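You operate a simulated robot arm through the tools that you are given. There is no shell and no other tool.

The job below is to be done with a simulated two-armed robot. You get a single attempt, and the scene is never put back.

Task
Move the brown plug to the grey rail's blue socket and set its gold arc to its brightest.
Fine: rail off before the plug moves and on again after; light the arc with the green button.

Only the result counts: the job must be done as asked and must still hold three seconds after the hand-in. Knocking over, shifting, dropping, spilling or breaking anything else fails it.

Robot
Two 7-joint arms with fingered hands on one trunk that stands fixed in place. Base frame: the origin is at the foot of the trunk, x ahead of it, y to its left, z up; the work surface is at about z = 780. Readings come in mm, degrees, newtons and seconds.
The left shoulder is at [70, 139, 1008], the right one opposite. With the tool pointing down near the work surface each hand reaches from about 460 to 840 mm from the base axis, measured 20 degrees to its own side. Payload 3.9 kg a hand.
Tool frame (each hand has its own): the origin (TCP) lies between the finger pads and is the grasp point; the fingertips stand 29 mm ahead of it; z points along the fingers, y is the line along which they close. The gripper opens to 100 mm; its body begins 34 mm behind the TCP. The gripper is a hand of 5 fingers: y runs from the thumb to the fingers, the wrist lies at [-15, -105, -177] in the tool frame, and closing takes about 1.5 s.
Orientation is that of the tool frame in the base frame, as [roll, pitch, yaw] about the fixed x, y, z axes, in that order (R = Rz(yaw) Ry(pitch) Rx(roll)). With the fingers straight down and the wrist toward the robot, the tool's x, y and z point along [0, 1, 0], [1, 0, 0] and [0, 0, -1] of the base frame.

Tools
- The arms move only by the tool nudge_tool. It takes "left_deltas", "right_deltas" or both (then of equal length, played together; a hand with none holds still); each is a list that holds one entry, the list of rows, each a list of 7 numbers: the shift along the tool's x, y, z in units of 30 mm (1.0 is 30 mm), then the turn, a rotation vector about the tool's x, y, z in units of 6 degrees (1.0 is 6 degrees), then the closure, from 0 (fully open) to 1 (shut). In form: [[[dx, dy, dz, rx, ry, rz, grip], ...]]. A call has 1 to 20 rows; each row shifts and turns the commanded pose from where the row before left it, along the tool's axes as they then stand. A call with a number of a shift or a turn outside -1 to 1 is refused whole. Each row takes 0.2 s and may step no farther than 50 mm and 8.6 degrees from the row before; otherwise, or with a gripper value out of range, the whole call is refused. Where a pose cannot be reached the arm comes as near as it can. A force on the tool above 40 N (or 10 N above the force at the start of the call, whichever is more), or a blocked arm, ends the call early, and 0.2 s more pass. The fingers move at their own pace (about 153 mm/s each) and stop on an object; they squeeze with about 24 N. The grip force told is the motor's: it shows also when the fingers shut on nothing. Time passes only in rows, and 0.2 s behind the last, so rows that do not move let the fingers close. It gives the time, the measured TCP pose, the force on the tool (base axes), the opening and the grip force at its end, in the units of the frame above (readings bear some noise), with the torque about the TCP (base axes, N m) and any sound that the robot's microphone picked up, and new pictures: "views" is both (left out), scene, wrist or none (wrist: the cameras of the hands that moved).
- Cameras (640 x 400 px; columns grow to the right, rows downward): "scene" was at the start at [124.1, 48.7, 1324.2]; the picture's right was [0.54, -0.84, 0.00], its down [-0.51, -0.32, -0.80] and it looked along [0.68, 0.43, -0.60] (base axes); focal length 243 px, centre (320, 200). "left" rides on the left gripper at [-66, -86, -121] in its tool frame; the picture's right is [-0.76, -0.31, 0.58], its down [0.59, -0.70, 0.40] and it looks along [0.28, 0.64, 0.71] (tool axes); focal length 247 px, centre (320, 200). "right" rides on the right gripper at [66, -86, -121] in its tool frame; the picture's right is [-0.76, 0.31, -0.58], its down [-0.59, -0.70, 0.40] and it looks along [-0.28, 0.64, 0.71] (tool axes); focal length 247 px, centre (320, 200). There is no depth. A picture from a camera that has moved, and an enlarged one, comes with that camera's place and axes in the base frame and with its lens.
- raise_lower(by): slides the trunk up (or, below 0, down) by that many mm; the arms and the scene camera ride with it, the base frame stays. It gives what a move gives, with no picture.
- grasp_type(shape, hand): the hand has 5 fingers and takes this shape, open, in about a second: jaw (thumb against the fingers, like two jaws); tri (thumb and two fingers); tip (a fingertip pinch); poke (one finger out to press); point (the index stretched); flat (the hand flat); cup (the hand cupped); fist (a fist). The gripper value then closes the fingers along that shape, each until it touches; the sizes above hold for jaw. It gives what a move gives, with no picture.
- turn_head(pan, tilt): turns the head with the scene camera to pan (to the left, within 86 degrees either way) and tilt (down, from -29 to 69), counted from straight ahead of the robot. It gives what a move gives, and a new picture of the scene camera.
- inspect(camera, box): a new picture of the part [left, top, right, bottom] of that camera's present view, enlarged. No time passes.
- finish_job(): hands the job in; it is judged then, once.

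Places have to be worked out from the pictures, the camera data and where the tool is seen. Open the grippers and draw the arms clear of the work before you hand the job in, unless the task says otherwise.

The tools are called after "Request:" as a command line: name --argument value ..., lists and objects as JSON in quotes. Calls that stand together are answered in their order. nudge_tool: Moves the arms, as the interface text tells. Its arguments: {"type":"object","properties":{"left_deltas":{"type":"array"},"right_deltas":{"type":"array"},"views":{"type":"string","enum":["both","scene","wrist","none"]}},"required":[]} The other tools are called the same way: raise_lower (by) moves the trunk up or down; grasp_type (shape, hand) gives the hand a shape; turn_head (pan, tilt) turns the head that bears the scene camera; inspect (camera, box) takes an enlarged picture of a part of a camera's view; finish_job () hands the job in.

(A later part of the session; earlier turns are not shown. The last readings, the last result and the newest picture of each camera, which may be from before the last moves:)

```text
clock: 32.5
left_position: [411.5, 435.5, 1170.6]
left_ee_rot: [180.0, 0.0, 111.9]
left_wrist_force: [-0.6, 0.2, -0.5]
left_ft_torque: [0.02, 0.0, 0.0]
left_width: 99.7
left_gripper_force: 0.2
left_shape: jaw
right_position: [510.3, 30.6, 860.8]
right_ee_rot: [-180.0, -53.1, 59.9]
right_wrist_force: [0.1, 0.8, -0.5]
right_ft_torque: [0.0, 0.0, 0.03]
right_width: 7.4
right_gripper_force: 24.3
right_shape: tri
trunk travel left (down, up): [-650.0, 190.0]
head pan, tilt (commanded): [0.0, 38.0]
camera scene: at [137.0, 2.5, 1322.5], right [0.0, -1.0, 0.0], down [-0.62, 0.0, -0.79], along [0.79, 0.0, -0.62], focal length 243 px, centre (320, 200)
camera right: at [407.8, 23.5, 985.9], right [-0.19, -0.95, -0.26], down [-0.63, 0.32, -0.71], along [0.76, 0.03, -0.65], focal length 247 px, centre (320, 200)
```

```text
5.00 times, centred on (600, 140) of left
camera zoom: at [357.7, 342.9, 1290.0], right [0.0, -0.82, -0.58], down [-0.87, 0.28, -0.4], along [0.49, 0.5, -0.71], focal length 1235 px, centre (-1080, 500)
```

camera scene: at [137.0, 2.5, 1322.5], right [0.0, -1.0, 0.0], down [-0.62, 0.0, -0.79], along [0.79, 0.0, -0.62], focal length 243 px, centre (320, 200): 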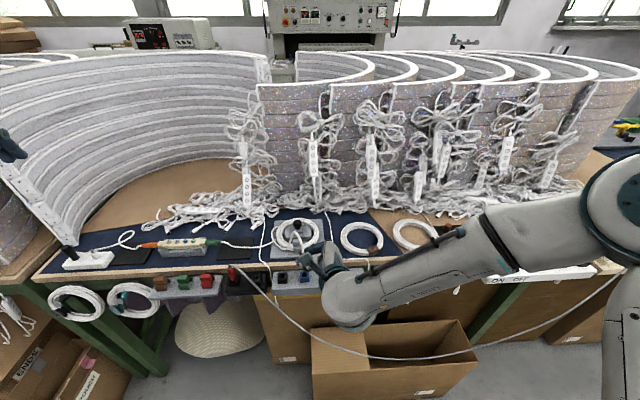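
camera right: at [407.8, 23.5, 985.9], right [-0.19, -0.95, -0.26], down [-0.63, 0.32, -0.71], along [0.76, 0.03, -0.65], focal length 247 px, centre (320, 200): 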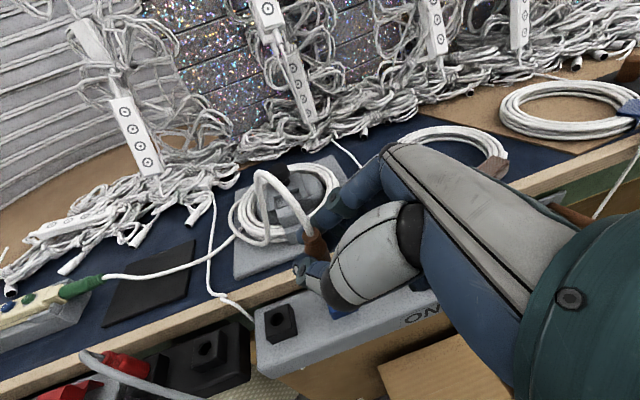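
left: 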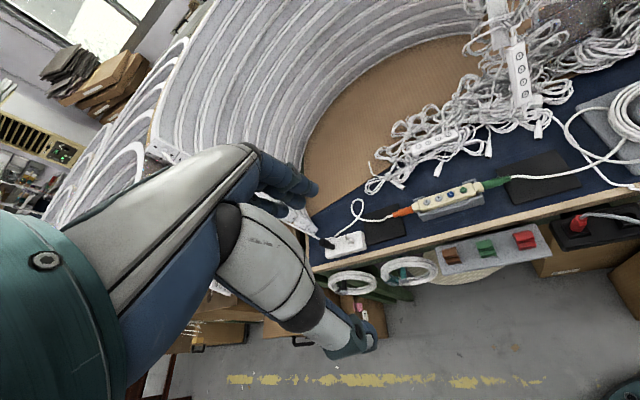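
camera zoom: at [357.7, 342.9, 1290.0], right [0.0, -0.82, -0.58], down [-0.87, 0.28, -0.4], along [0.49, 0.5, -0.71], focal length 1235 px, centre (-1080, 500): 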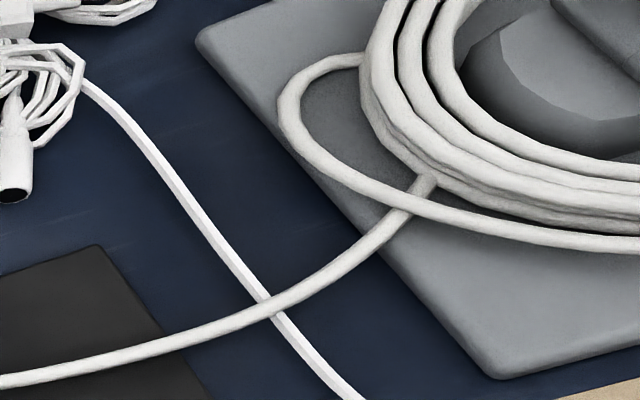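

Both empty holes are now visible to the scene camera. I enlarge them for an exact spacing.

Request:
inspect --camera "scene" --box '[288, 265, 338, 295]'

Request:
inspect --camera "scene" --box '[300, 235, 350, 275]'

```text
12.80 times, centred on (313, 280) of scene
camera zoom: at [137.0, 2.5, 1322.5], right [0.0, -1.0, 0.0], down [-0.62, 0.0, -0.79], along [0.79, 0.0, -0.62], focal length 3105 px, centre (410, -824)
```

zoom: 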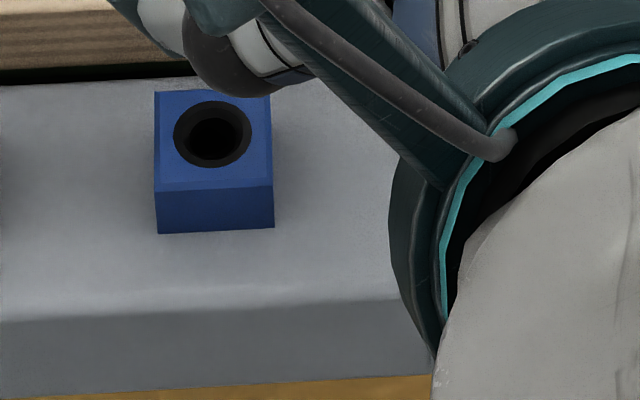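

```text
10.00 times, centred on (325, 255) of scene
camera zoom: at [137.0, 2.5, 1322.5], right [0.0, -1.0, 0.0], down [-0.62, 0.0, -0.79], along [0.79, 0.0, -0.62], focal length 2426 px, centre (270, -350)
```

zoom: 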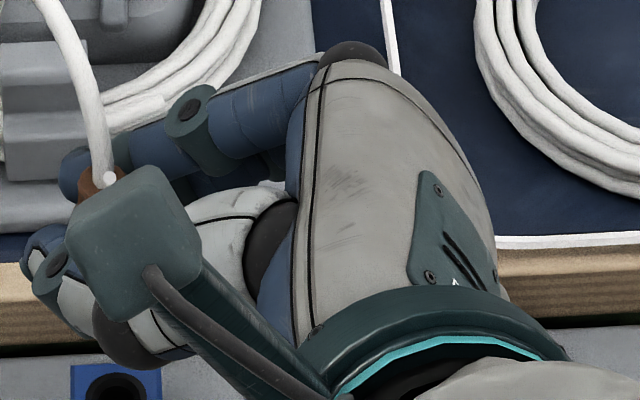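

I take the same enlargement of the black hole.

Request:
inspect --camera "scene" --box '[265, 265, 315, 295]'

Request:
inspect --camera "right" --box '[240, 280, 360, 380]'

```text
12.80 times, centred on (290, 280) of scene
camera zoom: at [137.0, 2.5, 1322.5], right [0.0, -1.0, 0.0], down [-0.62, 0.0, -0.79], along [0.79, 0.0, -0.62], focal length 3105 px, centre (704, -824)
```

zoom: 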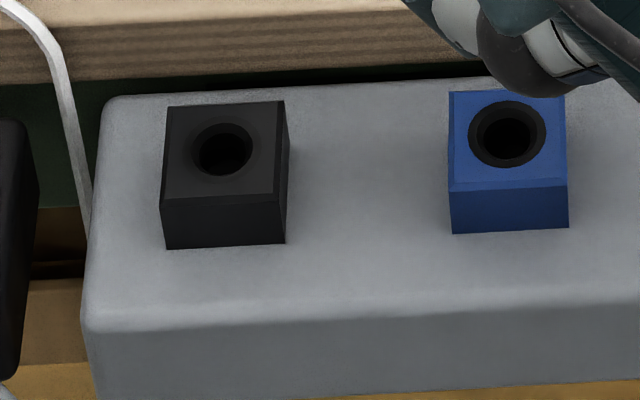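

```text
4.00 times, centred on (300, 330) of right
camera zoom: at [407.8, 23.5, 985.9], right [-0.19, -0.95, -0.26], down [-0.63, 0.32, -0.71], along [0.76, 0.03, -0.65], focal length 988 px, centre (400, -320)
```

zoom: 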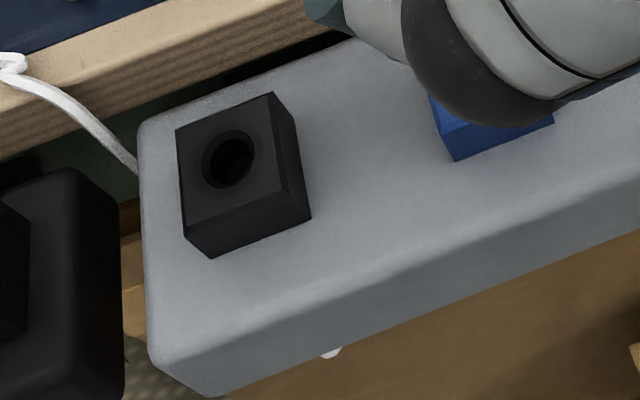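

The holes differ by (3.5, -57.3), so the plug is already within a millimetre above the blue one. I lower 30 mm and look before seating it.

Request:
nudge_tool --right_deltas '[[[-0.166, 0.017, 0.112, 0, 0, 0, 1], [-0.16, 0, 0.12, 0, 0, 0, 1], [-0.16, 0, 0.12, 0, 0, 0, 1], [-0.16, 0, 0.12, 0, 0, 0, 1]]]' --views "none"

Request:
inspect --camera "right" --box '[260, 180, 380, 300]'

Request:
inspect --camera "scene" --box '[290, 235, 350, 295]'

```text
clock: 33.5
left_position: [411.7, 435.5, 1169.9]
left_ee_rot: [-179.9, -0.1, 112.0]
left_wrist_force: [0.4, -0.3, -0.4]
left_ft_torque: [-0.01, 0.01, 0.0]
left_width: 99.9
left_gripper_force: 0.1
left_shape: jaw
right_position: [512.2, 29.3, 835.8]
right_ee_rot: [-179.9, -53.0, 59.9]
right_wrist_force: [0.2, 0.7, 0.1]
right_ft_torque: [-0.01, -0.02, 0.02]
right_width: 7.3
right_gripper_force: 23.9
right_shape: tri
trunk travel left (down, up): [-650.0, 190.0]
head pan, tilt (commanded): [0.0, 38.0]
```

```text
3.33 times, centred on (320, 240) of right
camera zoom: at [409.6, 22.8, 961.5], right [-0.19, -0.95, -0.26], down [-0.63, 0.32, -0.71], along [0.76, 0.02, -0.66], focal length 823 px, centre (320, 67)
```

zoom: 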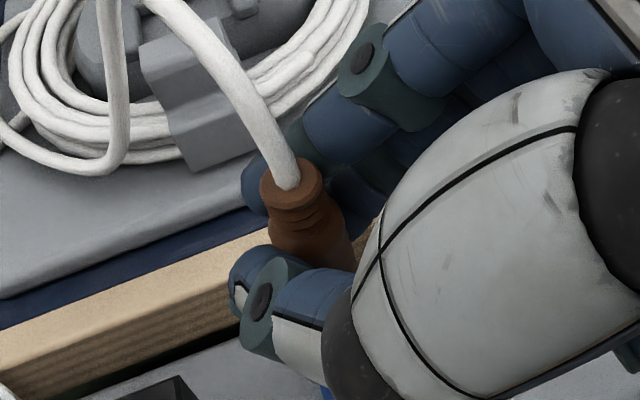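

```text
6.67 times, centred on (320, 265) of scene
camera zoom: at [137.1, 2.2, 1322.5], right [0.0, -1.0, 0.0], down [-0.62, 0.0, -0.79], along [0.79, 0.0, -0.62], focal length 1617 px, centre (320, -233)
```

zoom: 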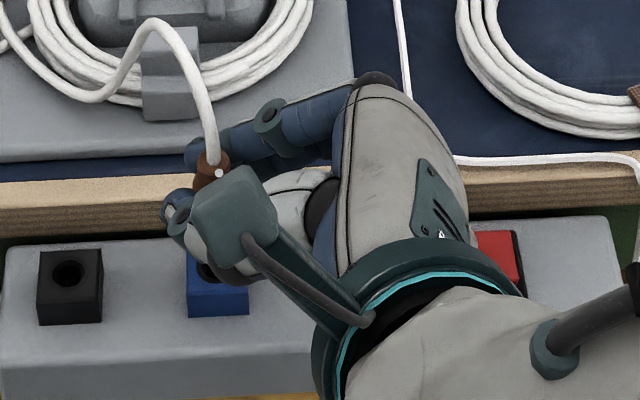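

Compared with the seated plug, the plug now sits about 1 mm too far toward -y. I correct that and lower 12 mm in 3 mm steps, watching the force.

Request:
nudge_tool --right_deltas '[[[0.012, -0.031, 0.016, 0, 0, 0, 1], [-0.08, 0, 0.06, 0, 0, 0, 1], [-0.08, 0, 0.06, 0, 0, 0, 1], [-0.08, 0, 0.06, 0, 0, 0, 1], [-0.08, 0, 0.06, 0, 0, 0, 1]]]' --views "none"

Request:
inspect --camera "right" --box '[260, 180, 380, 300]'

Request:
inspect --camera "scene" --box '[290, 235, 350, 295]'

```text
clock: 34.7
left_position: [412.8, 434.9, 1171.3]
left_ee_rot: [-180.0, 0.0, 111.9]
left_wrist_force: [-0.2, 0.5, -0.7]
left_ft_torque: [-0.01, -0.03, 0.04]
left_width: 99.7
left_gripper_force: 0.0
left_shape: jaw
right_position: [511.1, 30.3, 824.2]
right_ee_rot: [179.9, -53.1, 60.0]
right_wrist_force: [-1.0, 0.4, 0.5]
right_ft_torque: [0.03, -0.02, -0.01]
right_width: 7.4
right_gripper_force: 24.2
right_shape: tri
trunk travel left (down, up): [-650.0, 190.0]
head pan, tilt (commanded): [0.0, 38.0]
```

```text
3.33 times, centred on (320, 240) of right
camera zoom: at [408.6, 24.3, 949.3], right [-0.19, -0.95, -0.26], down [-0.63, 0.32, -0.71], along [0.76, 0.03, -0.66], focal length 823 px, centre (320, 67)
```

zoom: 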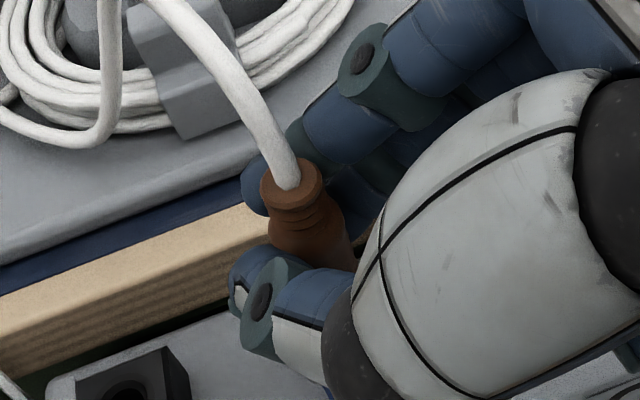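

```text
6.67 times, centred on (320, 265) of scene
camera zoom: at [137.0, 2.1, 1322.5], right [0.0, -1.0, 0.0], down [-0.62, 0.0, -0.79], along [0.79, 0.0, -0.62], focal length 1617 px, centre (320, -233)
```

zoom: 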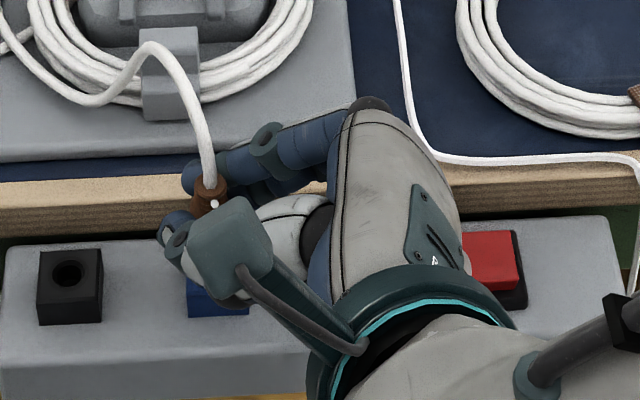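

There is no contact yet, and 13 mm remain to the seated height. I go down 6 mm more in small steps.

Request:
nudge_tool --right_deltas '[[[-0.053, 0, 0.04, 0, 0, 0, 1], [-0.053, 0, 0.04, 0, 0, 0, 1], [-0.053, 0, 0.04, 0, 0, 0, 1]]]' --views "none"

Request:
inspect --camera "right" --box '[260, 180, 380, 300]'

```text
clock: 35.5
left_position: [411.7, 434.5, 1172.4]
left_ee_rot: [-179.9, 0.1, 112.0]
left_wrist_force: [0.2, 0.1, 0.5]
left_ft_torque: [-0.04, -0.01, 0.01]
left_width: 99.9
left_gripper_force: 0.1
left_shape: jaw
right_position: [511.4, 30.9, 817.8]
right_ee_rot: [180.0, -53.1, 60.1]
right_wrist_force: [-0.3, -1.3, 1.3]
right_ft_torque: [-0.05, -0.02, -0.03]
right_width: 7.3
right_gripper_force: 23.7
right_shape: tri
trunk travel left (down, up): [-650.0, 190.0]
head pan, tilt (commanded): [0.0, 38.0]
```

```text
3.33 times, centred on (320, 240) of right
camera zoom: at [408.7, 23.9, 943.4], right [-0.19, -0.95, -0.26], down [-0.63, 0.32, -0.71], along [0.76, 0.03, -0.65], focal length 823 px, centre (320, 67)
```

zoom: 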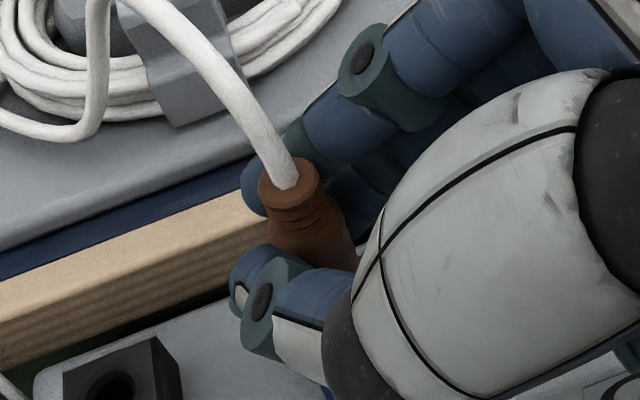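

A slight force appears, as of a pin entering, and the plug has not shifted in the grip. I continue downward in 2 mm steps.

Request:
nudge_tool --right_deltas '[[[-0.053, 0, 0.04, 0, 0, 0, 1], [-0.053, 0, 0.04, 0, 0, 0, 1]]]' --views "none"

Request:
inspect --camera "right" --box '[260, 180, 380, 300]'

```text
clock: 36.1
left_position: [410.7, 434.5, 1170.6]
left_ee_rot: [180.0, 0.1, 112.0]
left_wrist_force: [-0.8, 0.6, 0.6]
left_ft_torque: [0.03, 0.0, 0.03]
left_width: 99.5
left_gripper_force: 0.0
left_shape: jaw
right_position: [511.7, 29.8, 813.6]
right_ee_rot: [-180.0, -53.2, 59.9]
right_wrist_force: [0.6, -1.9, 2.8]
right_ft_torque: [-0.02, -0.02, -0.02]
right_width: 7.2
right_gripper_force: 24.2
right_shape: tri
trunk travel left (down, up): [-650.0, 190.0]
head pan, tilt (commanded): [0.0, 38.0]
```

```text
3.33 times, centred on (320, 240) of right
camera zoom: at [408.6, 23.9, 939.4], right [-0.19, -0.95, -0.26], down [-0.63, 0.32, -0.71], along [0.76, 0.03, -0.65], focal length 823 px, centre (320, 67)
```

zoom: 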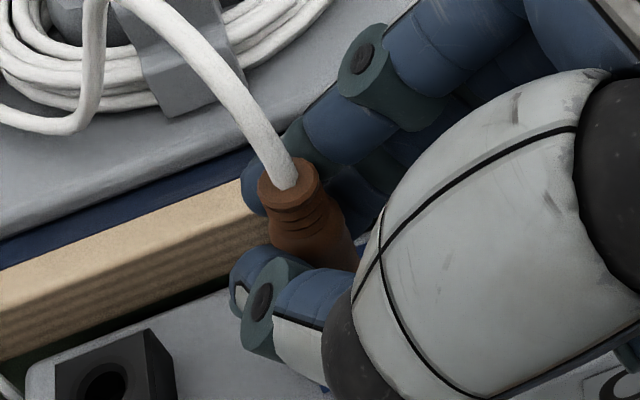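

The force is only 2.8 N at 2 mm above the seated height, so the pin is going in. I press the last few millimetres.

Request:
nudge_tool --right_deltas '[[[-0.04, 0, 0.03, 0, 0, 0, 1], [-0.04, 0, 0.03, 0, 0, 0, 1]]]' --views "none"

Request:
inspect --camera "right" --box '[260, 180, 380, 300]'

```text
clock: 36.7
left_position: [411.0, 433.5, 1172.4]
left_ee_rot: [-179.9, 0.0, 112.0]
left_wrist_force: [0.6, -0.1, 0.0]
left_ft_torque: [0.0, 0.0, 0.01]
left_width: 99.8
left_gripper_force: 0.1
left_shape: jaw
right_position: [512.3, 29.4, 811.0]
right_ee_rot: [179.9, -53.2, 60.2]
right_wrist_force: [4.4, 0.0, 7.3]
right_ft_torque: [0.02, -0.07, -0.05]
right_width: 6.9
right_gripper_force: 24.1
right_shape: tri
trunk travel left (down, up): [-650.0, 190.0]
head pan, tilt (commanded): [0.0, 38.0]
```

```text
3.33 times, centred on (320, 240) of right
camera zoom: at [409.2, 23.4, 936.8], right [-0.19, -0.95, -0.26], down [-0.62, 0.32, -0.71], along [0.76, 0.03, -0.65], focal length 823 px, centre (320, 67)
```

zoom: 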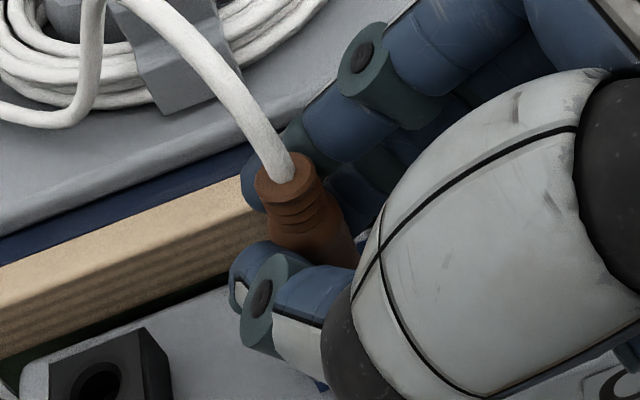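

The plug slid about 1 mm up in the grip with 7 N, so I press a few millimetres further to seat it fully.

Request:
nudge_tool --right_deltas '[[[-0.04, 0, 0.03, 0, 0, 0, 1], [-0.04, 0, 0.03, 0, 0, 0, 1], [0, 0, 0, 0, 0, 0, 1]]]' --views "none"

Request:
inspect --camera "right" --box '[260, 180, 380, 300]'

Request:
inspect --camera "scene" --box '[290, 235, 350, 295]'

```text
clock: 37.5
left_position: [409.8, 434.4, 1173.5]
left_ee_rot: [179.9, 0.0, 112.0]
left_wrist_force: [0.6, 0.0, 0.2]
left_ft_torque: [0.0, 0.0, -0.02]
left_width: 99.8
left_gripper_force: 0.0
left_shape: jaw
right_position: [511.6, 30.2, 810.3]
right_ee_rot: [179.8, -53.4, 60.0]
right_wrist_force: [5.4, -1.8, 22.5]
right_ft_torque: [0.07, -0.25, -0.02]
right_width: 7.6
right_gripper_force: 23.9
right_shape: tri
trunk travel left (down, up): [-650.0, 190.0]
head pan, tilt (commanded): [0.0, 38.0]
```

```text
3.33 times, centred on (320, 240) of right
camera zoom: at [408.5, 23.3, 935.1], right [-0.19, -0.95, -0.26], down [-0.62, 0.32, -0.71], along [0.76, 0.03, -0.65], focal length 823 px, centre (320, 67)
```

zoom: 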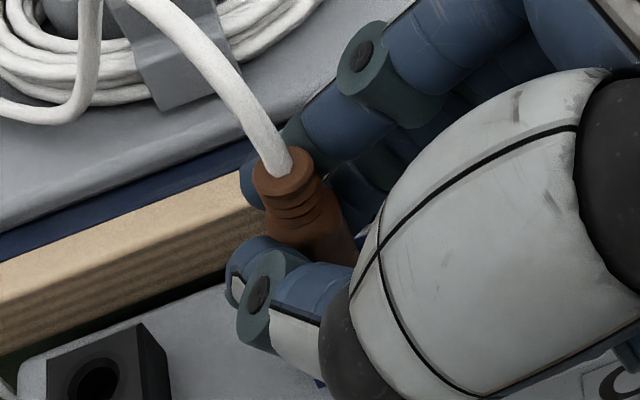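

```text
6.67 times, centred on (320, 265) of scene
camera zoom: at [135.1, 1.5, 1322.9], right [0.0, -1.0, 0.0], down [-0.61, 0.0, -0.79], along [0.79, 0.0, -0.61], focal length 1617 px, centre (320, -233)
```

zoom: 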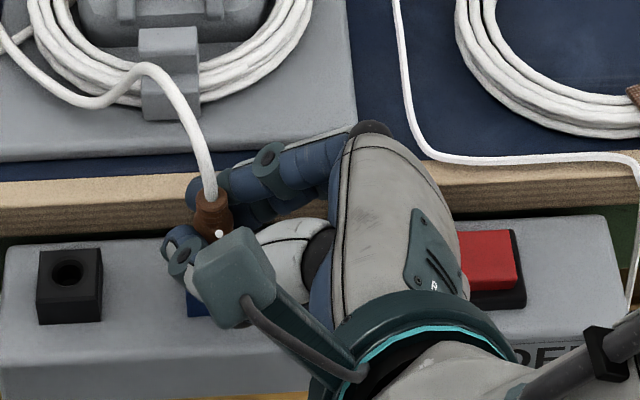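

The upward force is now 22 N and the plug slid up about 3 mm in the grip, which suggests that it is bottoming. I ease the pressure by 2 mm, open the fingers and back off along the tool axis to look.

Request:
nudge_tool --right_deltas '[[[0.053, 0, -0.04, 0, 0, 0, 1], [0, 0, 0, 0, 0, 0, 0.8], [0, 0, 0, 0, 0, 0, 0.6], [0, 0, 0, 0, 0, 0, 0.6], [0.05, 0, -0.3, 0, 0, 0, 0.6], [0.05, 0, -0.5, 0, 0, 0, 0.6], [0.05, 0, -0.6, 0, 0, 0, 0.6]]]' --views "both"

Request:
inspect --camera "right" --box '[220, 160, 420, 340]'

Request:
inspect --camera "scene" --box '[280, 235, 360, 295]'

```text
clock: 39.1
left_position: [410.9, 434.5, 1171.2]
left_ee_rot: [179.9, 0.0, 112.0]
left_wrist_force: [0.3, -0.1, -0.5]
left_ft_torque: [0.0, 0.0, 0.01]
left_width: 99.7
left_gripper_force: 0.1
left_shape: jaw
right_position: [495.2, 2.4, 837.8]
right_ee_rot: [-179.9, -53.0, 60.0]
right_wrist_force: [-0.7, -0.3, -0.4]
right_ft_torque: [0.04, 0.0, 0.02]
right_width: 39.7
right_gripper_force: 0.1
right_shape: tri
trunk travel left (down, up): [-650.0, 190.0]
head pan, tilt (commanded): [0.0, 38.0]
camera scene: at [136.4, 1.6, 1322.5], right [0.0, -1.0, 0.0], down [-0.62, 0.0, -0.79], along [0.79, 0.0, -0.62], focal length 243 px, centre (320, 200)
camera right: at [392.6, -3.7, 964.5], right [-0.19, -0.95, -0.26], down [-0.63, 0.32, -0.71], along [0.76, 0.03, -0.65], focal length 247 px, centre (320, 200)
```

scene: 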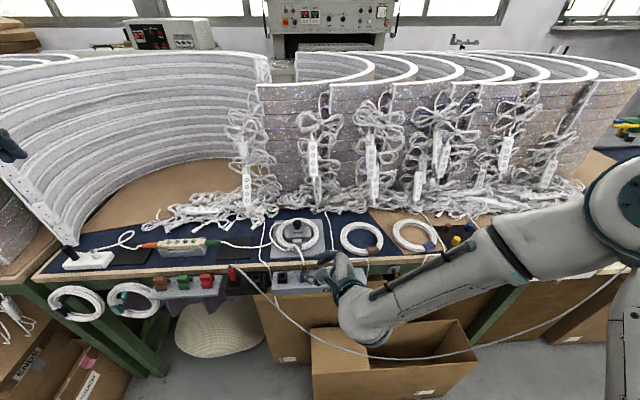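
right: 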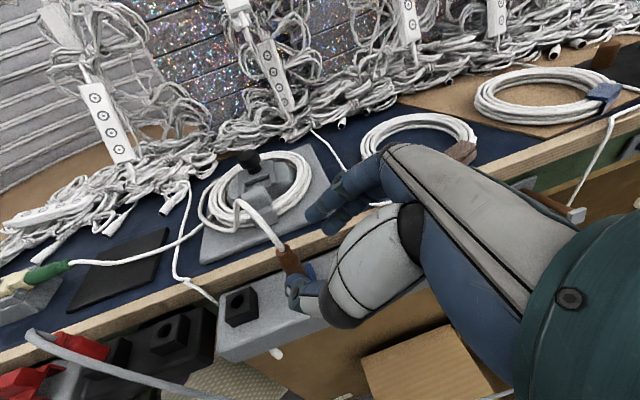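

```text
2.22 times, centred on (320, 250) of right
camera zoom: at [392.6, -3.7, 964.5], right [-0.19, -0.95, -0.26], down [-0.63, 0.32, -0.71], along [0.76, 0.03, -0.65], focal length 549 px, centre (320, 89)
```

zoom: 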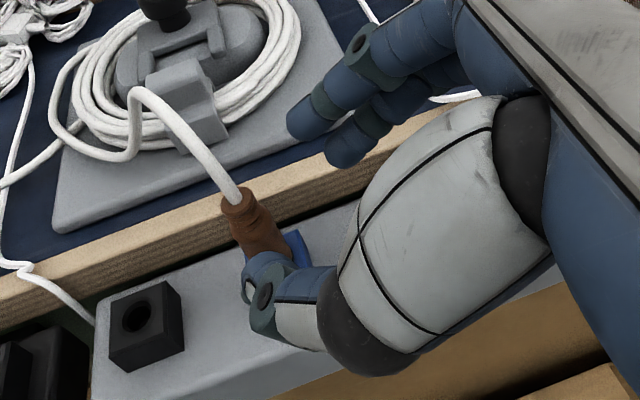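

```text
6.67 times, centred on (320, 265) of scene
camera zoom: at [136.4, 1.6, 1322.5], right [0.0, -1.0, 0.0], down [-0.62, 0.0, -0.79], along [0.79, 0.0, -0.62], focal length 1617 px, centre (320, -233)
```

zoom: 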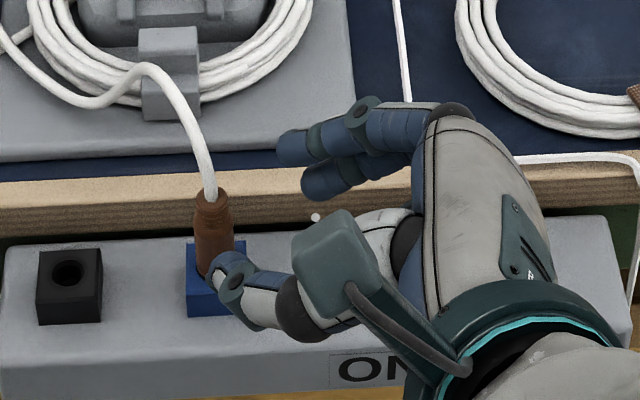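

The plug stands upright in the blue socket. I back the hand away further and raise it so that I can check the seating.

Request:
nudge_tool --right_deltas '[[[0.4, 0, -0.6, 0, 0, 0, 0.6], [0.4, 0, -0.6, 0, 0, 0, 0.6], [0.5, 0, -0.7, 0, 0, 0, 0.6], [0.5, 0, -0.7, 0, 0, 0, 0.6]]]' --views "both"

Request:
inspect --camera "scene" --box '[280, 235, 340, 290]'

Request:
inspect --camera "right" --box '[200, 220, 320, 360]'

```text
clock: 40.1
left_position: [410.9, 434.8, 1171.2]
left_ee_rot: [179.9, 0.1, 112.0]
left_wrist_force: [0.6, -0.4, -0.5]
left_ft_torque: [0.0, -0.03, -0.01]
left_width: 99.9
left_gripper_force: 0.0
left_shape: jaw
right_position: [479.0, -22.5, 928.5]
right_ee_rot: [179.9, -53.1, 60.1]
right_wrist_force: [0.0, 0.1, -1.0]
right_ft_torque: [0.01, 0.01, -0.01]
right_width: 39.6
right_gripper_force: 0.1
right_shape: tri
trunk travel left (down, up): [-650.0, 190.0]
head pan, tilt (commanded): [0.0, 38.0]
camera scene: at [136.0, 1.8, 1322.6], right [0.0, -1.0, 0.0], down [-0.62, 0.0, -0.79], along [0.79, 0.0, -0.62], focal length 243 px, centre (320, 200)
camera right: at [375.9, -29.2, 1053.9], right [-0.19, -0.95, -0.26], down [-0.63, 0.32, -0.71], along [0.76, 0.03, -0.65], focal length 247 px, centre (320, 200)
```

scene: 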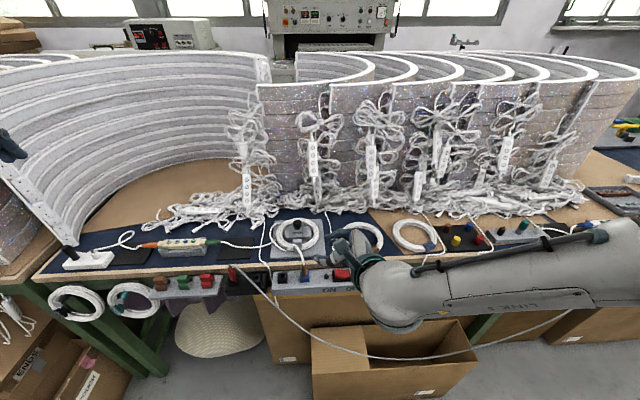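
right: 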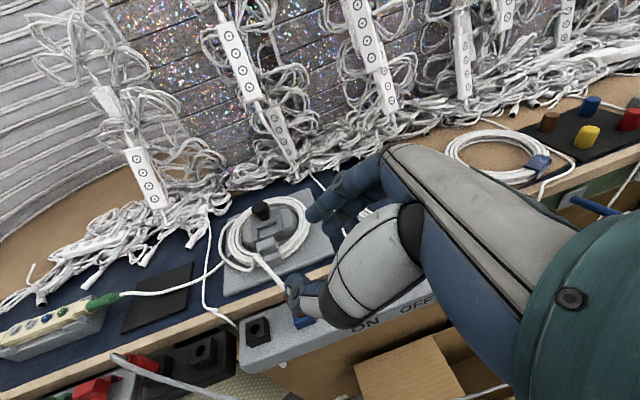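

```text
7.27 times, centred on (310, 262) of scene
camera zoom: at [136.0, 1.8, 1322.6], right [0.0, -1.0, 0.0], down [-0.62, 0.0, -0.79], along [0.79, 0.0, -0.62], focal length 1764 px, centre (393, -254)
```

zoom: 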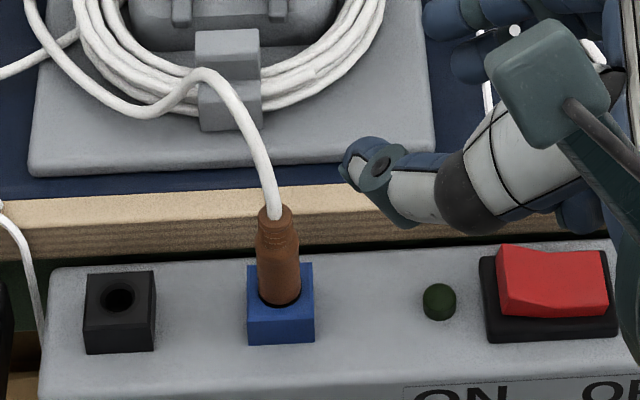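

```text
2.86 times, centred on (260, 290) of right
camera zoom: at [375.9, -29.2, 1053.9], right [-0.19, -0.95, -0.26], down [-0.63, 0.32, -0.71], along [0.76, 0.03, -0.65], focal length 706 px, centre (491, -57)
```

zoom: 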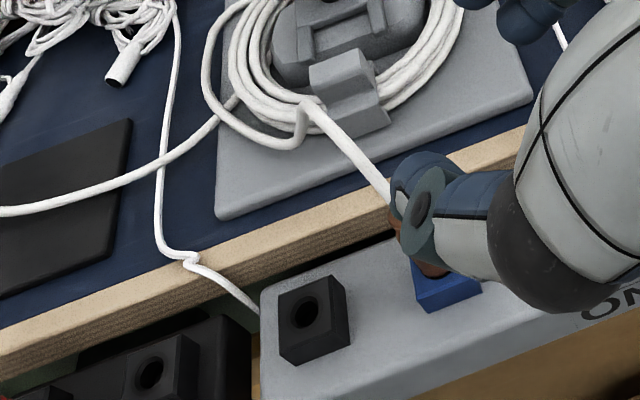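

The plug looks upright with its base at the blue hole. I enlarge it strongly to judge whether it is fully in.

Request:
inspect --camera "scene" --box '[298, 245, 328, 275]'

```text
13.33 times, centred on (313, 260) of scene
camera zoom: at [136.0, 1.8, 1322.6], right [0.0, -1.0, 0.0], down [-0.62, 0.0, -0.79], along [0.79, 0.0, -0.62], focal length 3234 px, centre (413, -600)
```

zoom: 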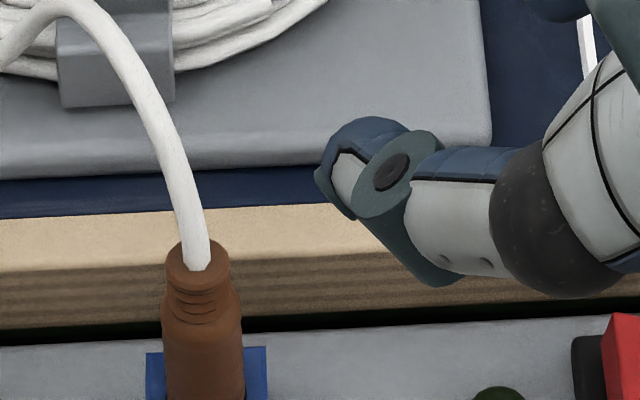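

Request:
inspect --camera "scene" --box '[294, 256, 324, 286]'

```text
13.33 times, centred on (309, 271) of scene
camera zoom: at [136.0, 1.8, 1322.6], right [0.0, -1.0, 0.0], down [-0.62, 0.0, -0.79], along [0.79, 0.0, -0.62], focal length 3234 px, centre (467, -747)
```

zoom: 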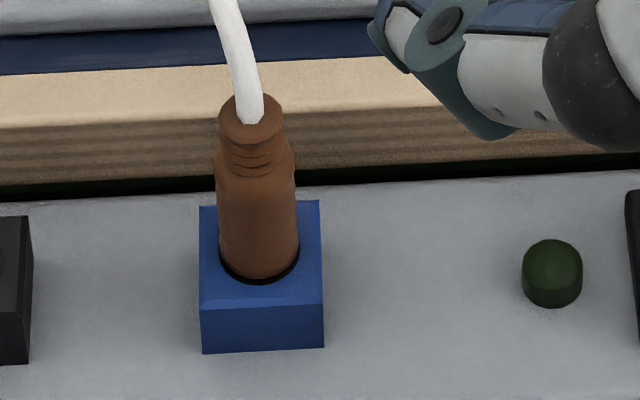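

The plug top is at z≈822.5 now against about 825 in the old socket by the same method, so it is seated. Next the rail goes on again: I raise the hand, set it upright as before, and shape it to poke.

Request:
nudge_tool --right_deltas '[[[0.8, 0, -0.6, 0, 0, 0, 0.6], [0, 0, 0, 0, -0.981, 0, 0.6], [0, 0, 0, 0, -0.981, 0, 0.6], [0, 0, 0, 0, -0.981, 0, 0.6], [0, 0, 0, 0, -0.981, 0, 0.6], [0, 0, 0, 0, -0.981, 0, 0.6], [0, 0, 0, 0, -0.981, 0, 0.6], [0, 0, 0, 0, -0.981, 0, 0.6], [0, 0, 0, 0, -0.981, 0, 0.6], [0, 0, 0, 0, -0.981, 0, 0.6], [0, 0, 0, 0, 0, -0.963, 0.6], [0, 0, 0, 0, 0, -0.963, 0.6], [0, 0, 0, 0, 0, -0.963, 0.6], [0, 0, 0, 0, 0, -0.963, 0.6], [0, 0, 0, 0, 0, -0.963, 0.6], [0, 0, 0, 0, 0, -0.963, 0.6], [0, 0, 0, 0, 0, -0.963, 0.6], [0, 0, 0, 0, 0, -0.963, 0.6], [0, 0, 0, 0, 0, -0.963, 0.6]]]' --views "none"

Request:
grasp_type --shape "poke" --hand "right"

Request:
inspect --camera "right" --box '[0, 0, 640, 400]'

```text
clock: 44.1
left_position: [411.8, 435.3, 1171.7]
left_ee_rot: [-180.0, -0.1, 112.0]
left_wrist_force: [0.3, 0.0, 1.2]
left_ft_torque: [0.0, -0.01, 0.0]
left_width: 99.9
left_gripper_force: 0.1
left_shape: jaw
right_position: [481.5, -22.0, 957.3]
right_ee_rot: [179.9, -0.3, 112.2]
right_wrist_force: [-0.1, -0.5, 1.0]
right_ft_torque: [-0.02, 0.07, 0.0]
right_width: 39.6
right_gripper_force: 0.1
right_shape: tri
trunk travel left (down, up): [-650.0, 190.0]
head pan, tilt (commanded): [0.0, 38.0]
```

```text
clock: 45.0
left_position: [411.4, 434.0, 1171.7]
left_ee_rot: [-179.9, -0.1, 112.1]
left_wrist_force: [0.3, 0.0, 0.0]
left_ft_torque: [0.0, -0.01, -0.02]
left_width: 99.9
left_gripper_force: 0.1
left_shape: jaw
right_position: [481.7, -22.3, 959.0]
right_ee_rot: [179.8, 0.0, 112.0]
right_wrist_force: [-0.3, -0.4, 0.6]
right_ft_torque: [-0.03, -0.01, 0.01]
right_width: 0.1
right_gripper_force: 0.1
right_shape: poke
trunk travel left (down, up): [-650.0, 190.0]
head pan, tilt (commanded): [0.0, 38.0]
```

```text
1.00 times, centred on (320, 200) of right (not enlarged: the box is as wide or as high as the picture)
camera zoom: at [377.1, 6.4, 1080.2], right [0.57, -0.59, 0.58], down [-0.43, -0.81, -0.4], along [0.7, -0.02, -0.71], focal length 247 px, centre (320, 200)
```

zoom: 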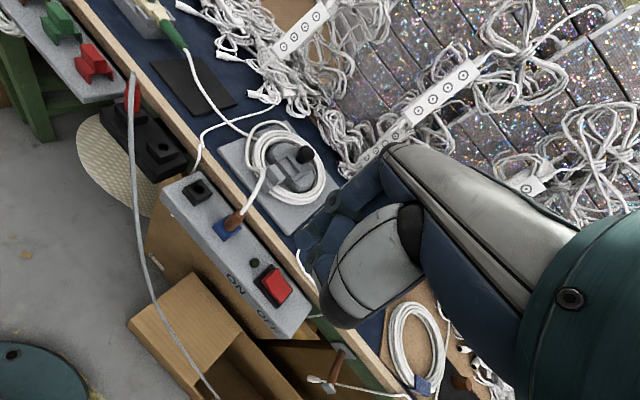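

The hand is upright again at yaw 112. I bring the index tip to about 35 mm above the rocker's raised ON end, near (516, -39).

Request:
nudge_tool --right_deltas '[[[-0.297, 0.172, 0.5, 0, 0, 0, 0], [-0.297, 0.172, 0.5, 0, 0, 0, 0], [-0.297, 0.172, 0.7, 0, 0, 0, 0], [-0.297, 0.172, 0.7, 0, 0, 0, 0], [0, 0, 0.7, 0, 0, 0, 0], [0, 0, 0.7, 0, 0, 0, 0], [0, 0, 0.5, 0, 0, 0, 0]]]' --views "none"

Request:
inspect --camera "right" --box '[180, 120, 380, 320]'

Request:
inspect --camera "scene" --box '[290, 220, 390, 300]'

```text
clock: 46.6
left_position: [411.2, 436.0, 1171.4]
left_ee_rot: [180.0, 0.0, 111.9]
left_wrist_force: [0.2, -0.2, 0.5]
left_ft_torque: [-0.01, 0.03, -0.03]
left_width: 99.9
left_gripper_force: 0.0
left_shape: jaw
right_position: [512.9, -46.9, 830.6]
right_ee_rot: [179.9, 0.0, 112.0]
right_wrist_force: [-0.4, 0.2, -0.2]
right_ft_torque: [0.01, 0.01, -0.01]
right_width: 0.0
right_gripper_force: 0.1
right_shape: poke
trunk travel left (down, up): [-650.0, 190.0]
head pan, tilt (commanded): [0.0, 38.0]
```

```text
2.00 times, centred on (280, 220) of right
camera zoom: at [409.5, -18.1, 951.1], right [0.57, -0.59, 0.58], down [-0.43, -0.81, -0.4], along [0.7, -0.02, -0.71], focal length 494 px, centre (400, 160)
```

zoom: 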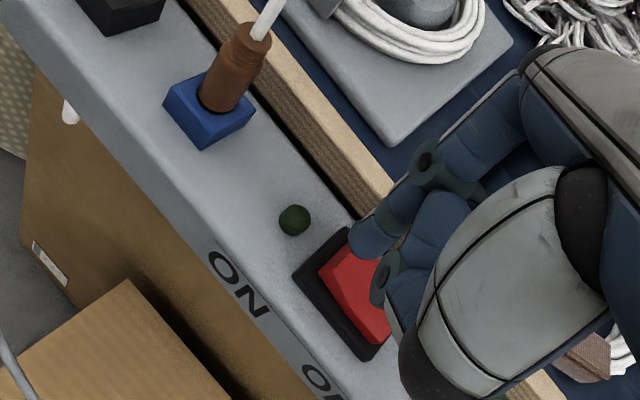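

```text
5.00 times, centred on (340, 260) of scene
camera zoom: at [137.0, 2.3, 1322.5], right [0.0, -1.0, 0.0], down [-0.62, 0.0, -0.79], along [0.79, 0.0, -0.62], focal length 1213 px, centre (220, -100)
```

zoom: 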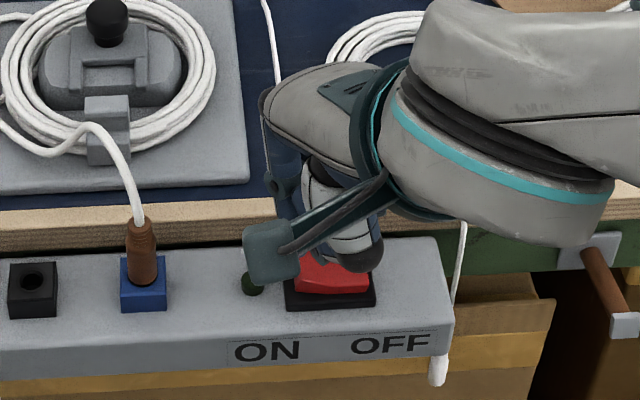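

The tip is above the ON end of the rocker. I shift 2 mm toward its middle, lower, and press in 3 mm steps.

Request:
nudge_tool --right_deltas '[[[-0.081, 0.021, 0.4, 0, 0, 0, 0], [0, 0, 0.3, 0, 0, 0, 0], [0, 0, 0.1, 0, 0, 0, 0], [0, 0, 0.1, 0, 0, 0, 0], [0, 0, 0.1, 0, 0, 0, 0]]]' --views "wrist"

Request:
inspect --camera "right" --box '[200, 140, 360, 300]'

```text
clock: 47.8
left_position: [408.0, 435.4, 1173.5]
left_ee_rot: [179.8, 0.1, 111.9]
left_wrist_force: [-0.8, 0.1, -0.6]
left_ft_torque: [0.01, 0.0, 0.04]
left_width: 100.0
left_gripper_force: 0.0
left_shape: jaw
right_position: [514.1, -47.8, 805.4]
right_ee_rot: [179.2, 0.2, 112.1]
right_wrist_force: [3.3, 3.5, 29.3]
right_ft_torque: [-0.15, -0.19, 0.06]
right_width: 0.1
right_gripper_force: 0.1
right_shape: poke
trunk travel left (down, up): [-650.0, 190.0]
head pan, tilt (commanded): [0.0, 38.0]
heard: click
camera right: at [409.7, -19.0, 926.0], right [0.56, -0.59, 0.58], down [-0.42, -0.81, -0.41], along [0.71, -0.02, -0.7], focal length 247 px, centre (320, 200)
```

right: 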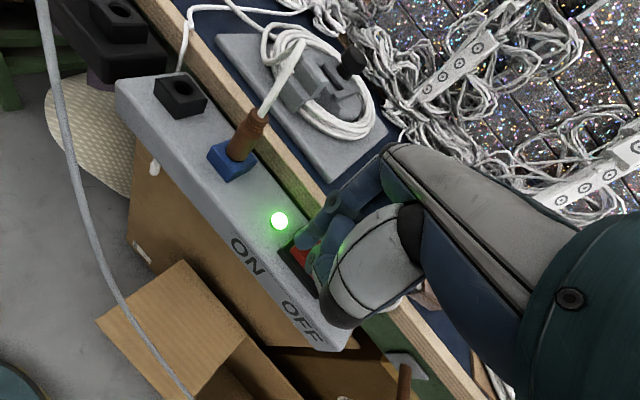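

```text
2.50 times, centred on (280, 220) of right
camera zoom: at [409.7, -19.0, 926.0], right [0.56, -0.59, 0.58], down [-0.42, -0.81, -0.41], along [0.71, -0.02, -0.7], focal length 617 px, centre (420, 150)
```

zoom: 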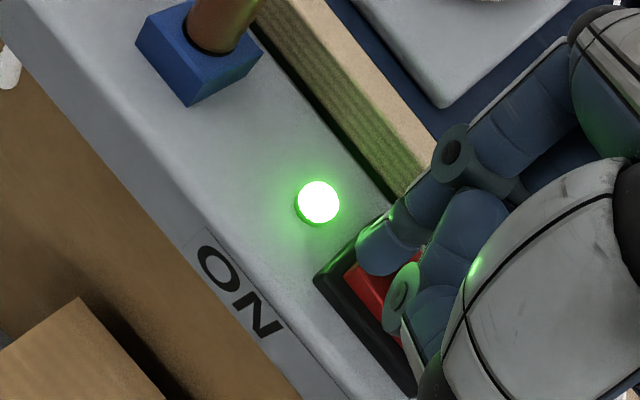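

A click sounded and the lamp lit. I lift straight off the rocker and check that it stays on.

Request:
nudge_tool --right_deltas '[[[0, 0, -0.3, 0, 0, 0, 0], [0, 0, -0.7, 0, 0, 0, 0], [0, 0, -1, 0, 0, 0, 0], [0, 0, -1, 0, 0, 0, 0], [0, 0, -1, 0, 0, 0, 0]]]' --views "both"

Request:
inspect --camera "right" --box '[120, 120, 320, 320]'

```text
clock: 49.0
left_position: [411.4, 436.0, 1171.5]
left_ee_rot: [-179.9, -0.1, 112.0]
left_wrist_force: [-0.7, 0.5, -0.1]
left_ft_torque: [-0.01, -0.02, 0.03]
left_width: 99.8
left_gripper_force: 0.1
left_shape: jaw
right_position: [516.0, -48.5, 921.2]
right_ee_rot: [-180.0, 0.0, 112.0]
right_wrist_force: [0.1, 0.5, 0.6]
right_ft_torque: [0.0, 0.0, -0.01]
right_width: 0.2
right_gripper_force: 0.1
right_shape: poke
trunk travel left (down, up): [-650.0, 190.0]
head pan, tilt (commanded): [0.0, 38.0]
camera scene: at [136.2, 2.2, 1322.5], right [0.0, -1.0, 0.0], down [-0.62, 0.0, -0.79], along [0.79, 0.0, -0.62], focal length 243 px, centre (320, 200)
camera right: at [412.2, -19.1, 1042.1], right [0.57, -0.59, 0.58], down [-0.43, -0.81, -0.4], along [0.7, -0.02, -0.71], focal length 247 px, centre (320, 200)
```

scene: 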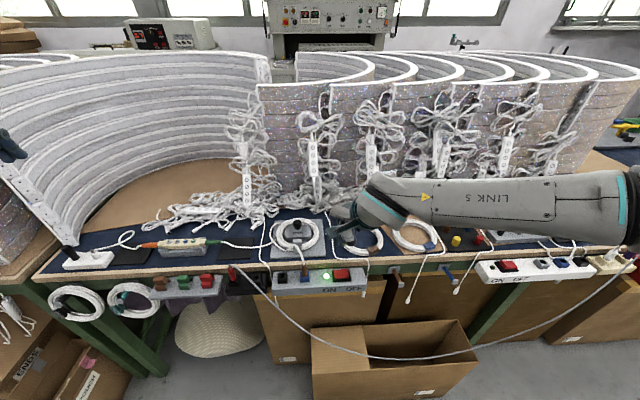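
right: 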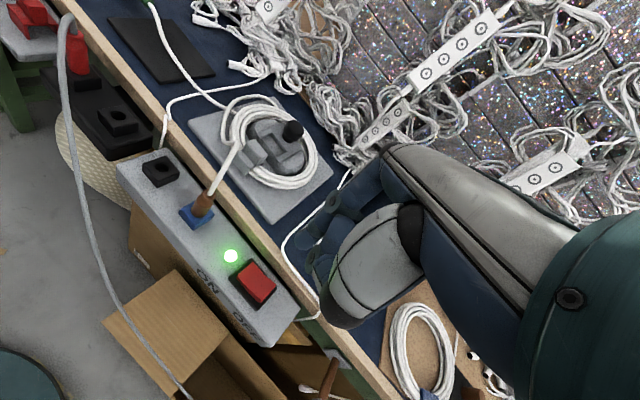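

```text
2.00 times, centred on (220, 220) of right
camera zoom: at [412.2, -19.1, 1042.1], right [0.57, -0.59, 0.58], down [-0.43, -0.81, -0.4], along [0.7, -0.02, -0.71], focal length 494 px, centre (520, 160)
```

zoom: 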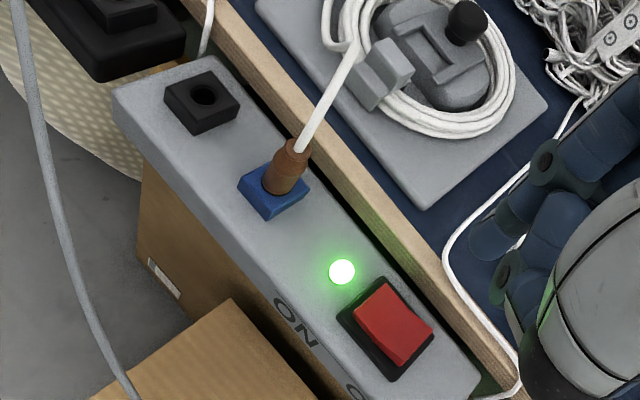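

The lamp stays green, so the rail is on with the plug in the blue socket. Now the controller: I shape the left hand to poke and turn the head toward the controller and the arcs.

Request:
grasp_type --shape "poke" --hand "left"

Request:
turn_head --pan 30 --tilt 34

Request:
inspect --camera "scene" --box '[240, 190, 360, 270]'

Request:
inspect --camera "left" --box '[380, 160, 500, 240]'

```text
clock: 49.9
left_position: [411.9, 434.2, 1171.6]
left_ee_rot: [180.0, 0.0, 112.1]
left_wrist_force: [-0.5, -0.1, -0.2]
left_ft_torque: [0.04, 0.01, 0.04]
left_width: 0.0
left_gripper_force: 0.0
left_shape: poke
right_position: [516.4, -48.4, 919.6]
right_ee_rot: [180.0, 0.0, 112.0]
right_wrist_force: [-0.1, 0.1, -0.1]
right_ft_torque: [0.0, 0.01, 0.0]
right_width: 0.0
right_gripper_force: 0.1
right_shape: poke
trunk travel left (down, up): [-650.0, 190.0]
head pan, tilt (commanded): [0.0, 38.0]
```

```text
clock: 50.8
left_position: [411.9, 434.8, 1171.2]
left_ee_rot: [-180.0, 0.0, 112.0]
left_wrist_force: [0.2, 0.2, 0.7]
left_ft_torque: [0.02, 0.0, 0.01]
left_width: 0.2
left_gripper_force: 0.2
left_shape: poke
right_position: [516.1, -48.7, 920.4]
right_ee_rot: [179.8, 0.0, 112.1]
right_wrist_force: [0.1, 0.4, -0.6]
right_ft_torque: [0.02, 0.01, 0.02]
right_width: 0.0
right_gripper_force: 0.0
right_shape: poke
trunk travel left (down, up): [-650.0, 190.0]
head pan, tilt (commanded): [30.0, 34.0]
camera scene: at [127.4, 46.3, 1328.6], right [0.5, -0.87, 0.0], down [-0.48, -0.28, -0.83], along [0.72, 0.41, -0.56], focal length 243 px, centre (320, 200)
```

scene: 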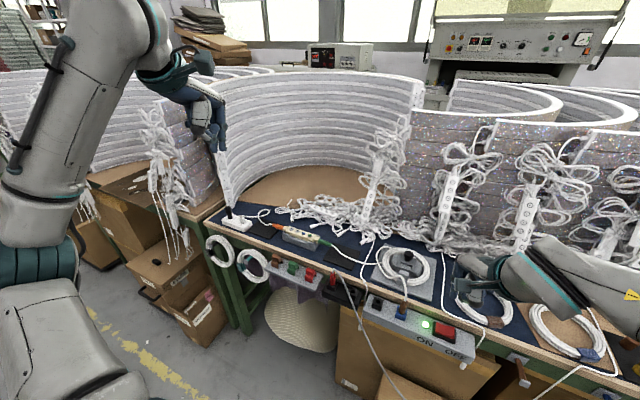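

```text
5.00 times, centred on (300, 230) of scene
camera zoom: at [127.4, 46.3, 1328.6], right [0.5, -0.87, 0.0], down [-0.48, -0.28, -0.83], along [0.72, 0.41, -0.56], focal length 1213 px, centre (420, 50)
```

zoom: 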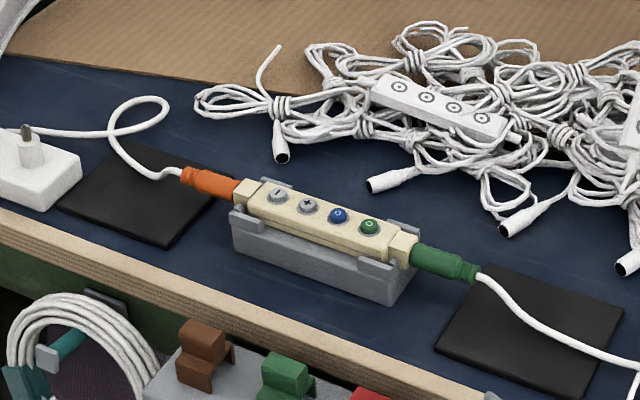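

```text
5.00 times, centred on (440, 200) of left
camera zoom: at [357.6, 342.5, 1290.1], right [0.0, -0.82, -0.58], down [-0.87, 0.28, -0.4], along [0.49, 0.5, -0.71], focal length 1235 px, centre (-280, 200)
```

zoom: 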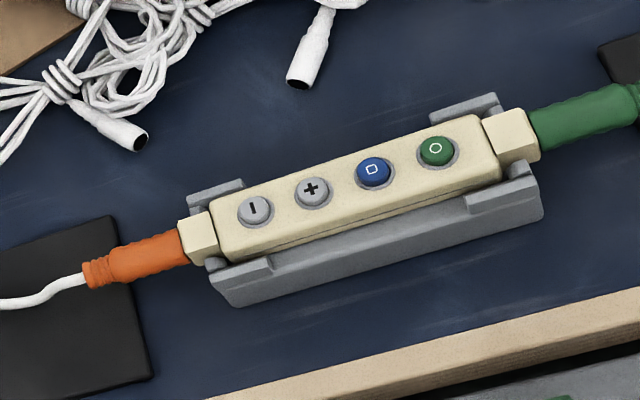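

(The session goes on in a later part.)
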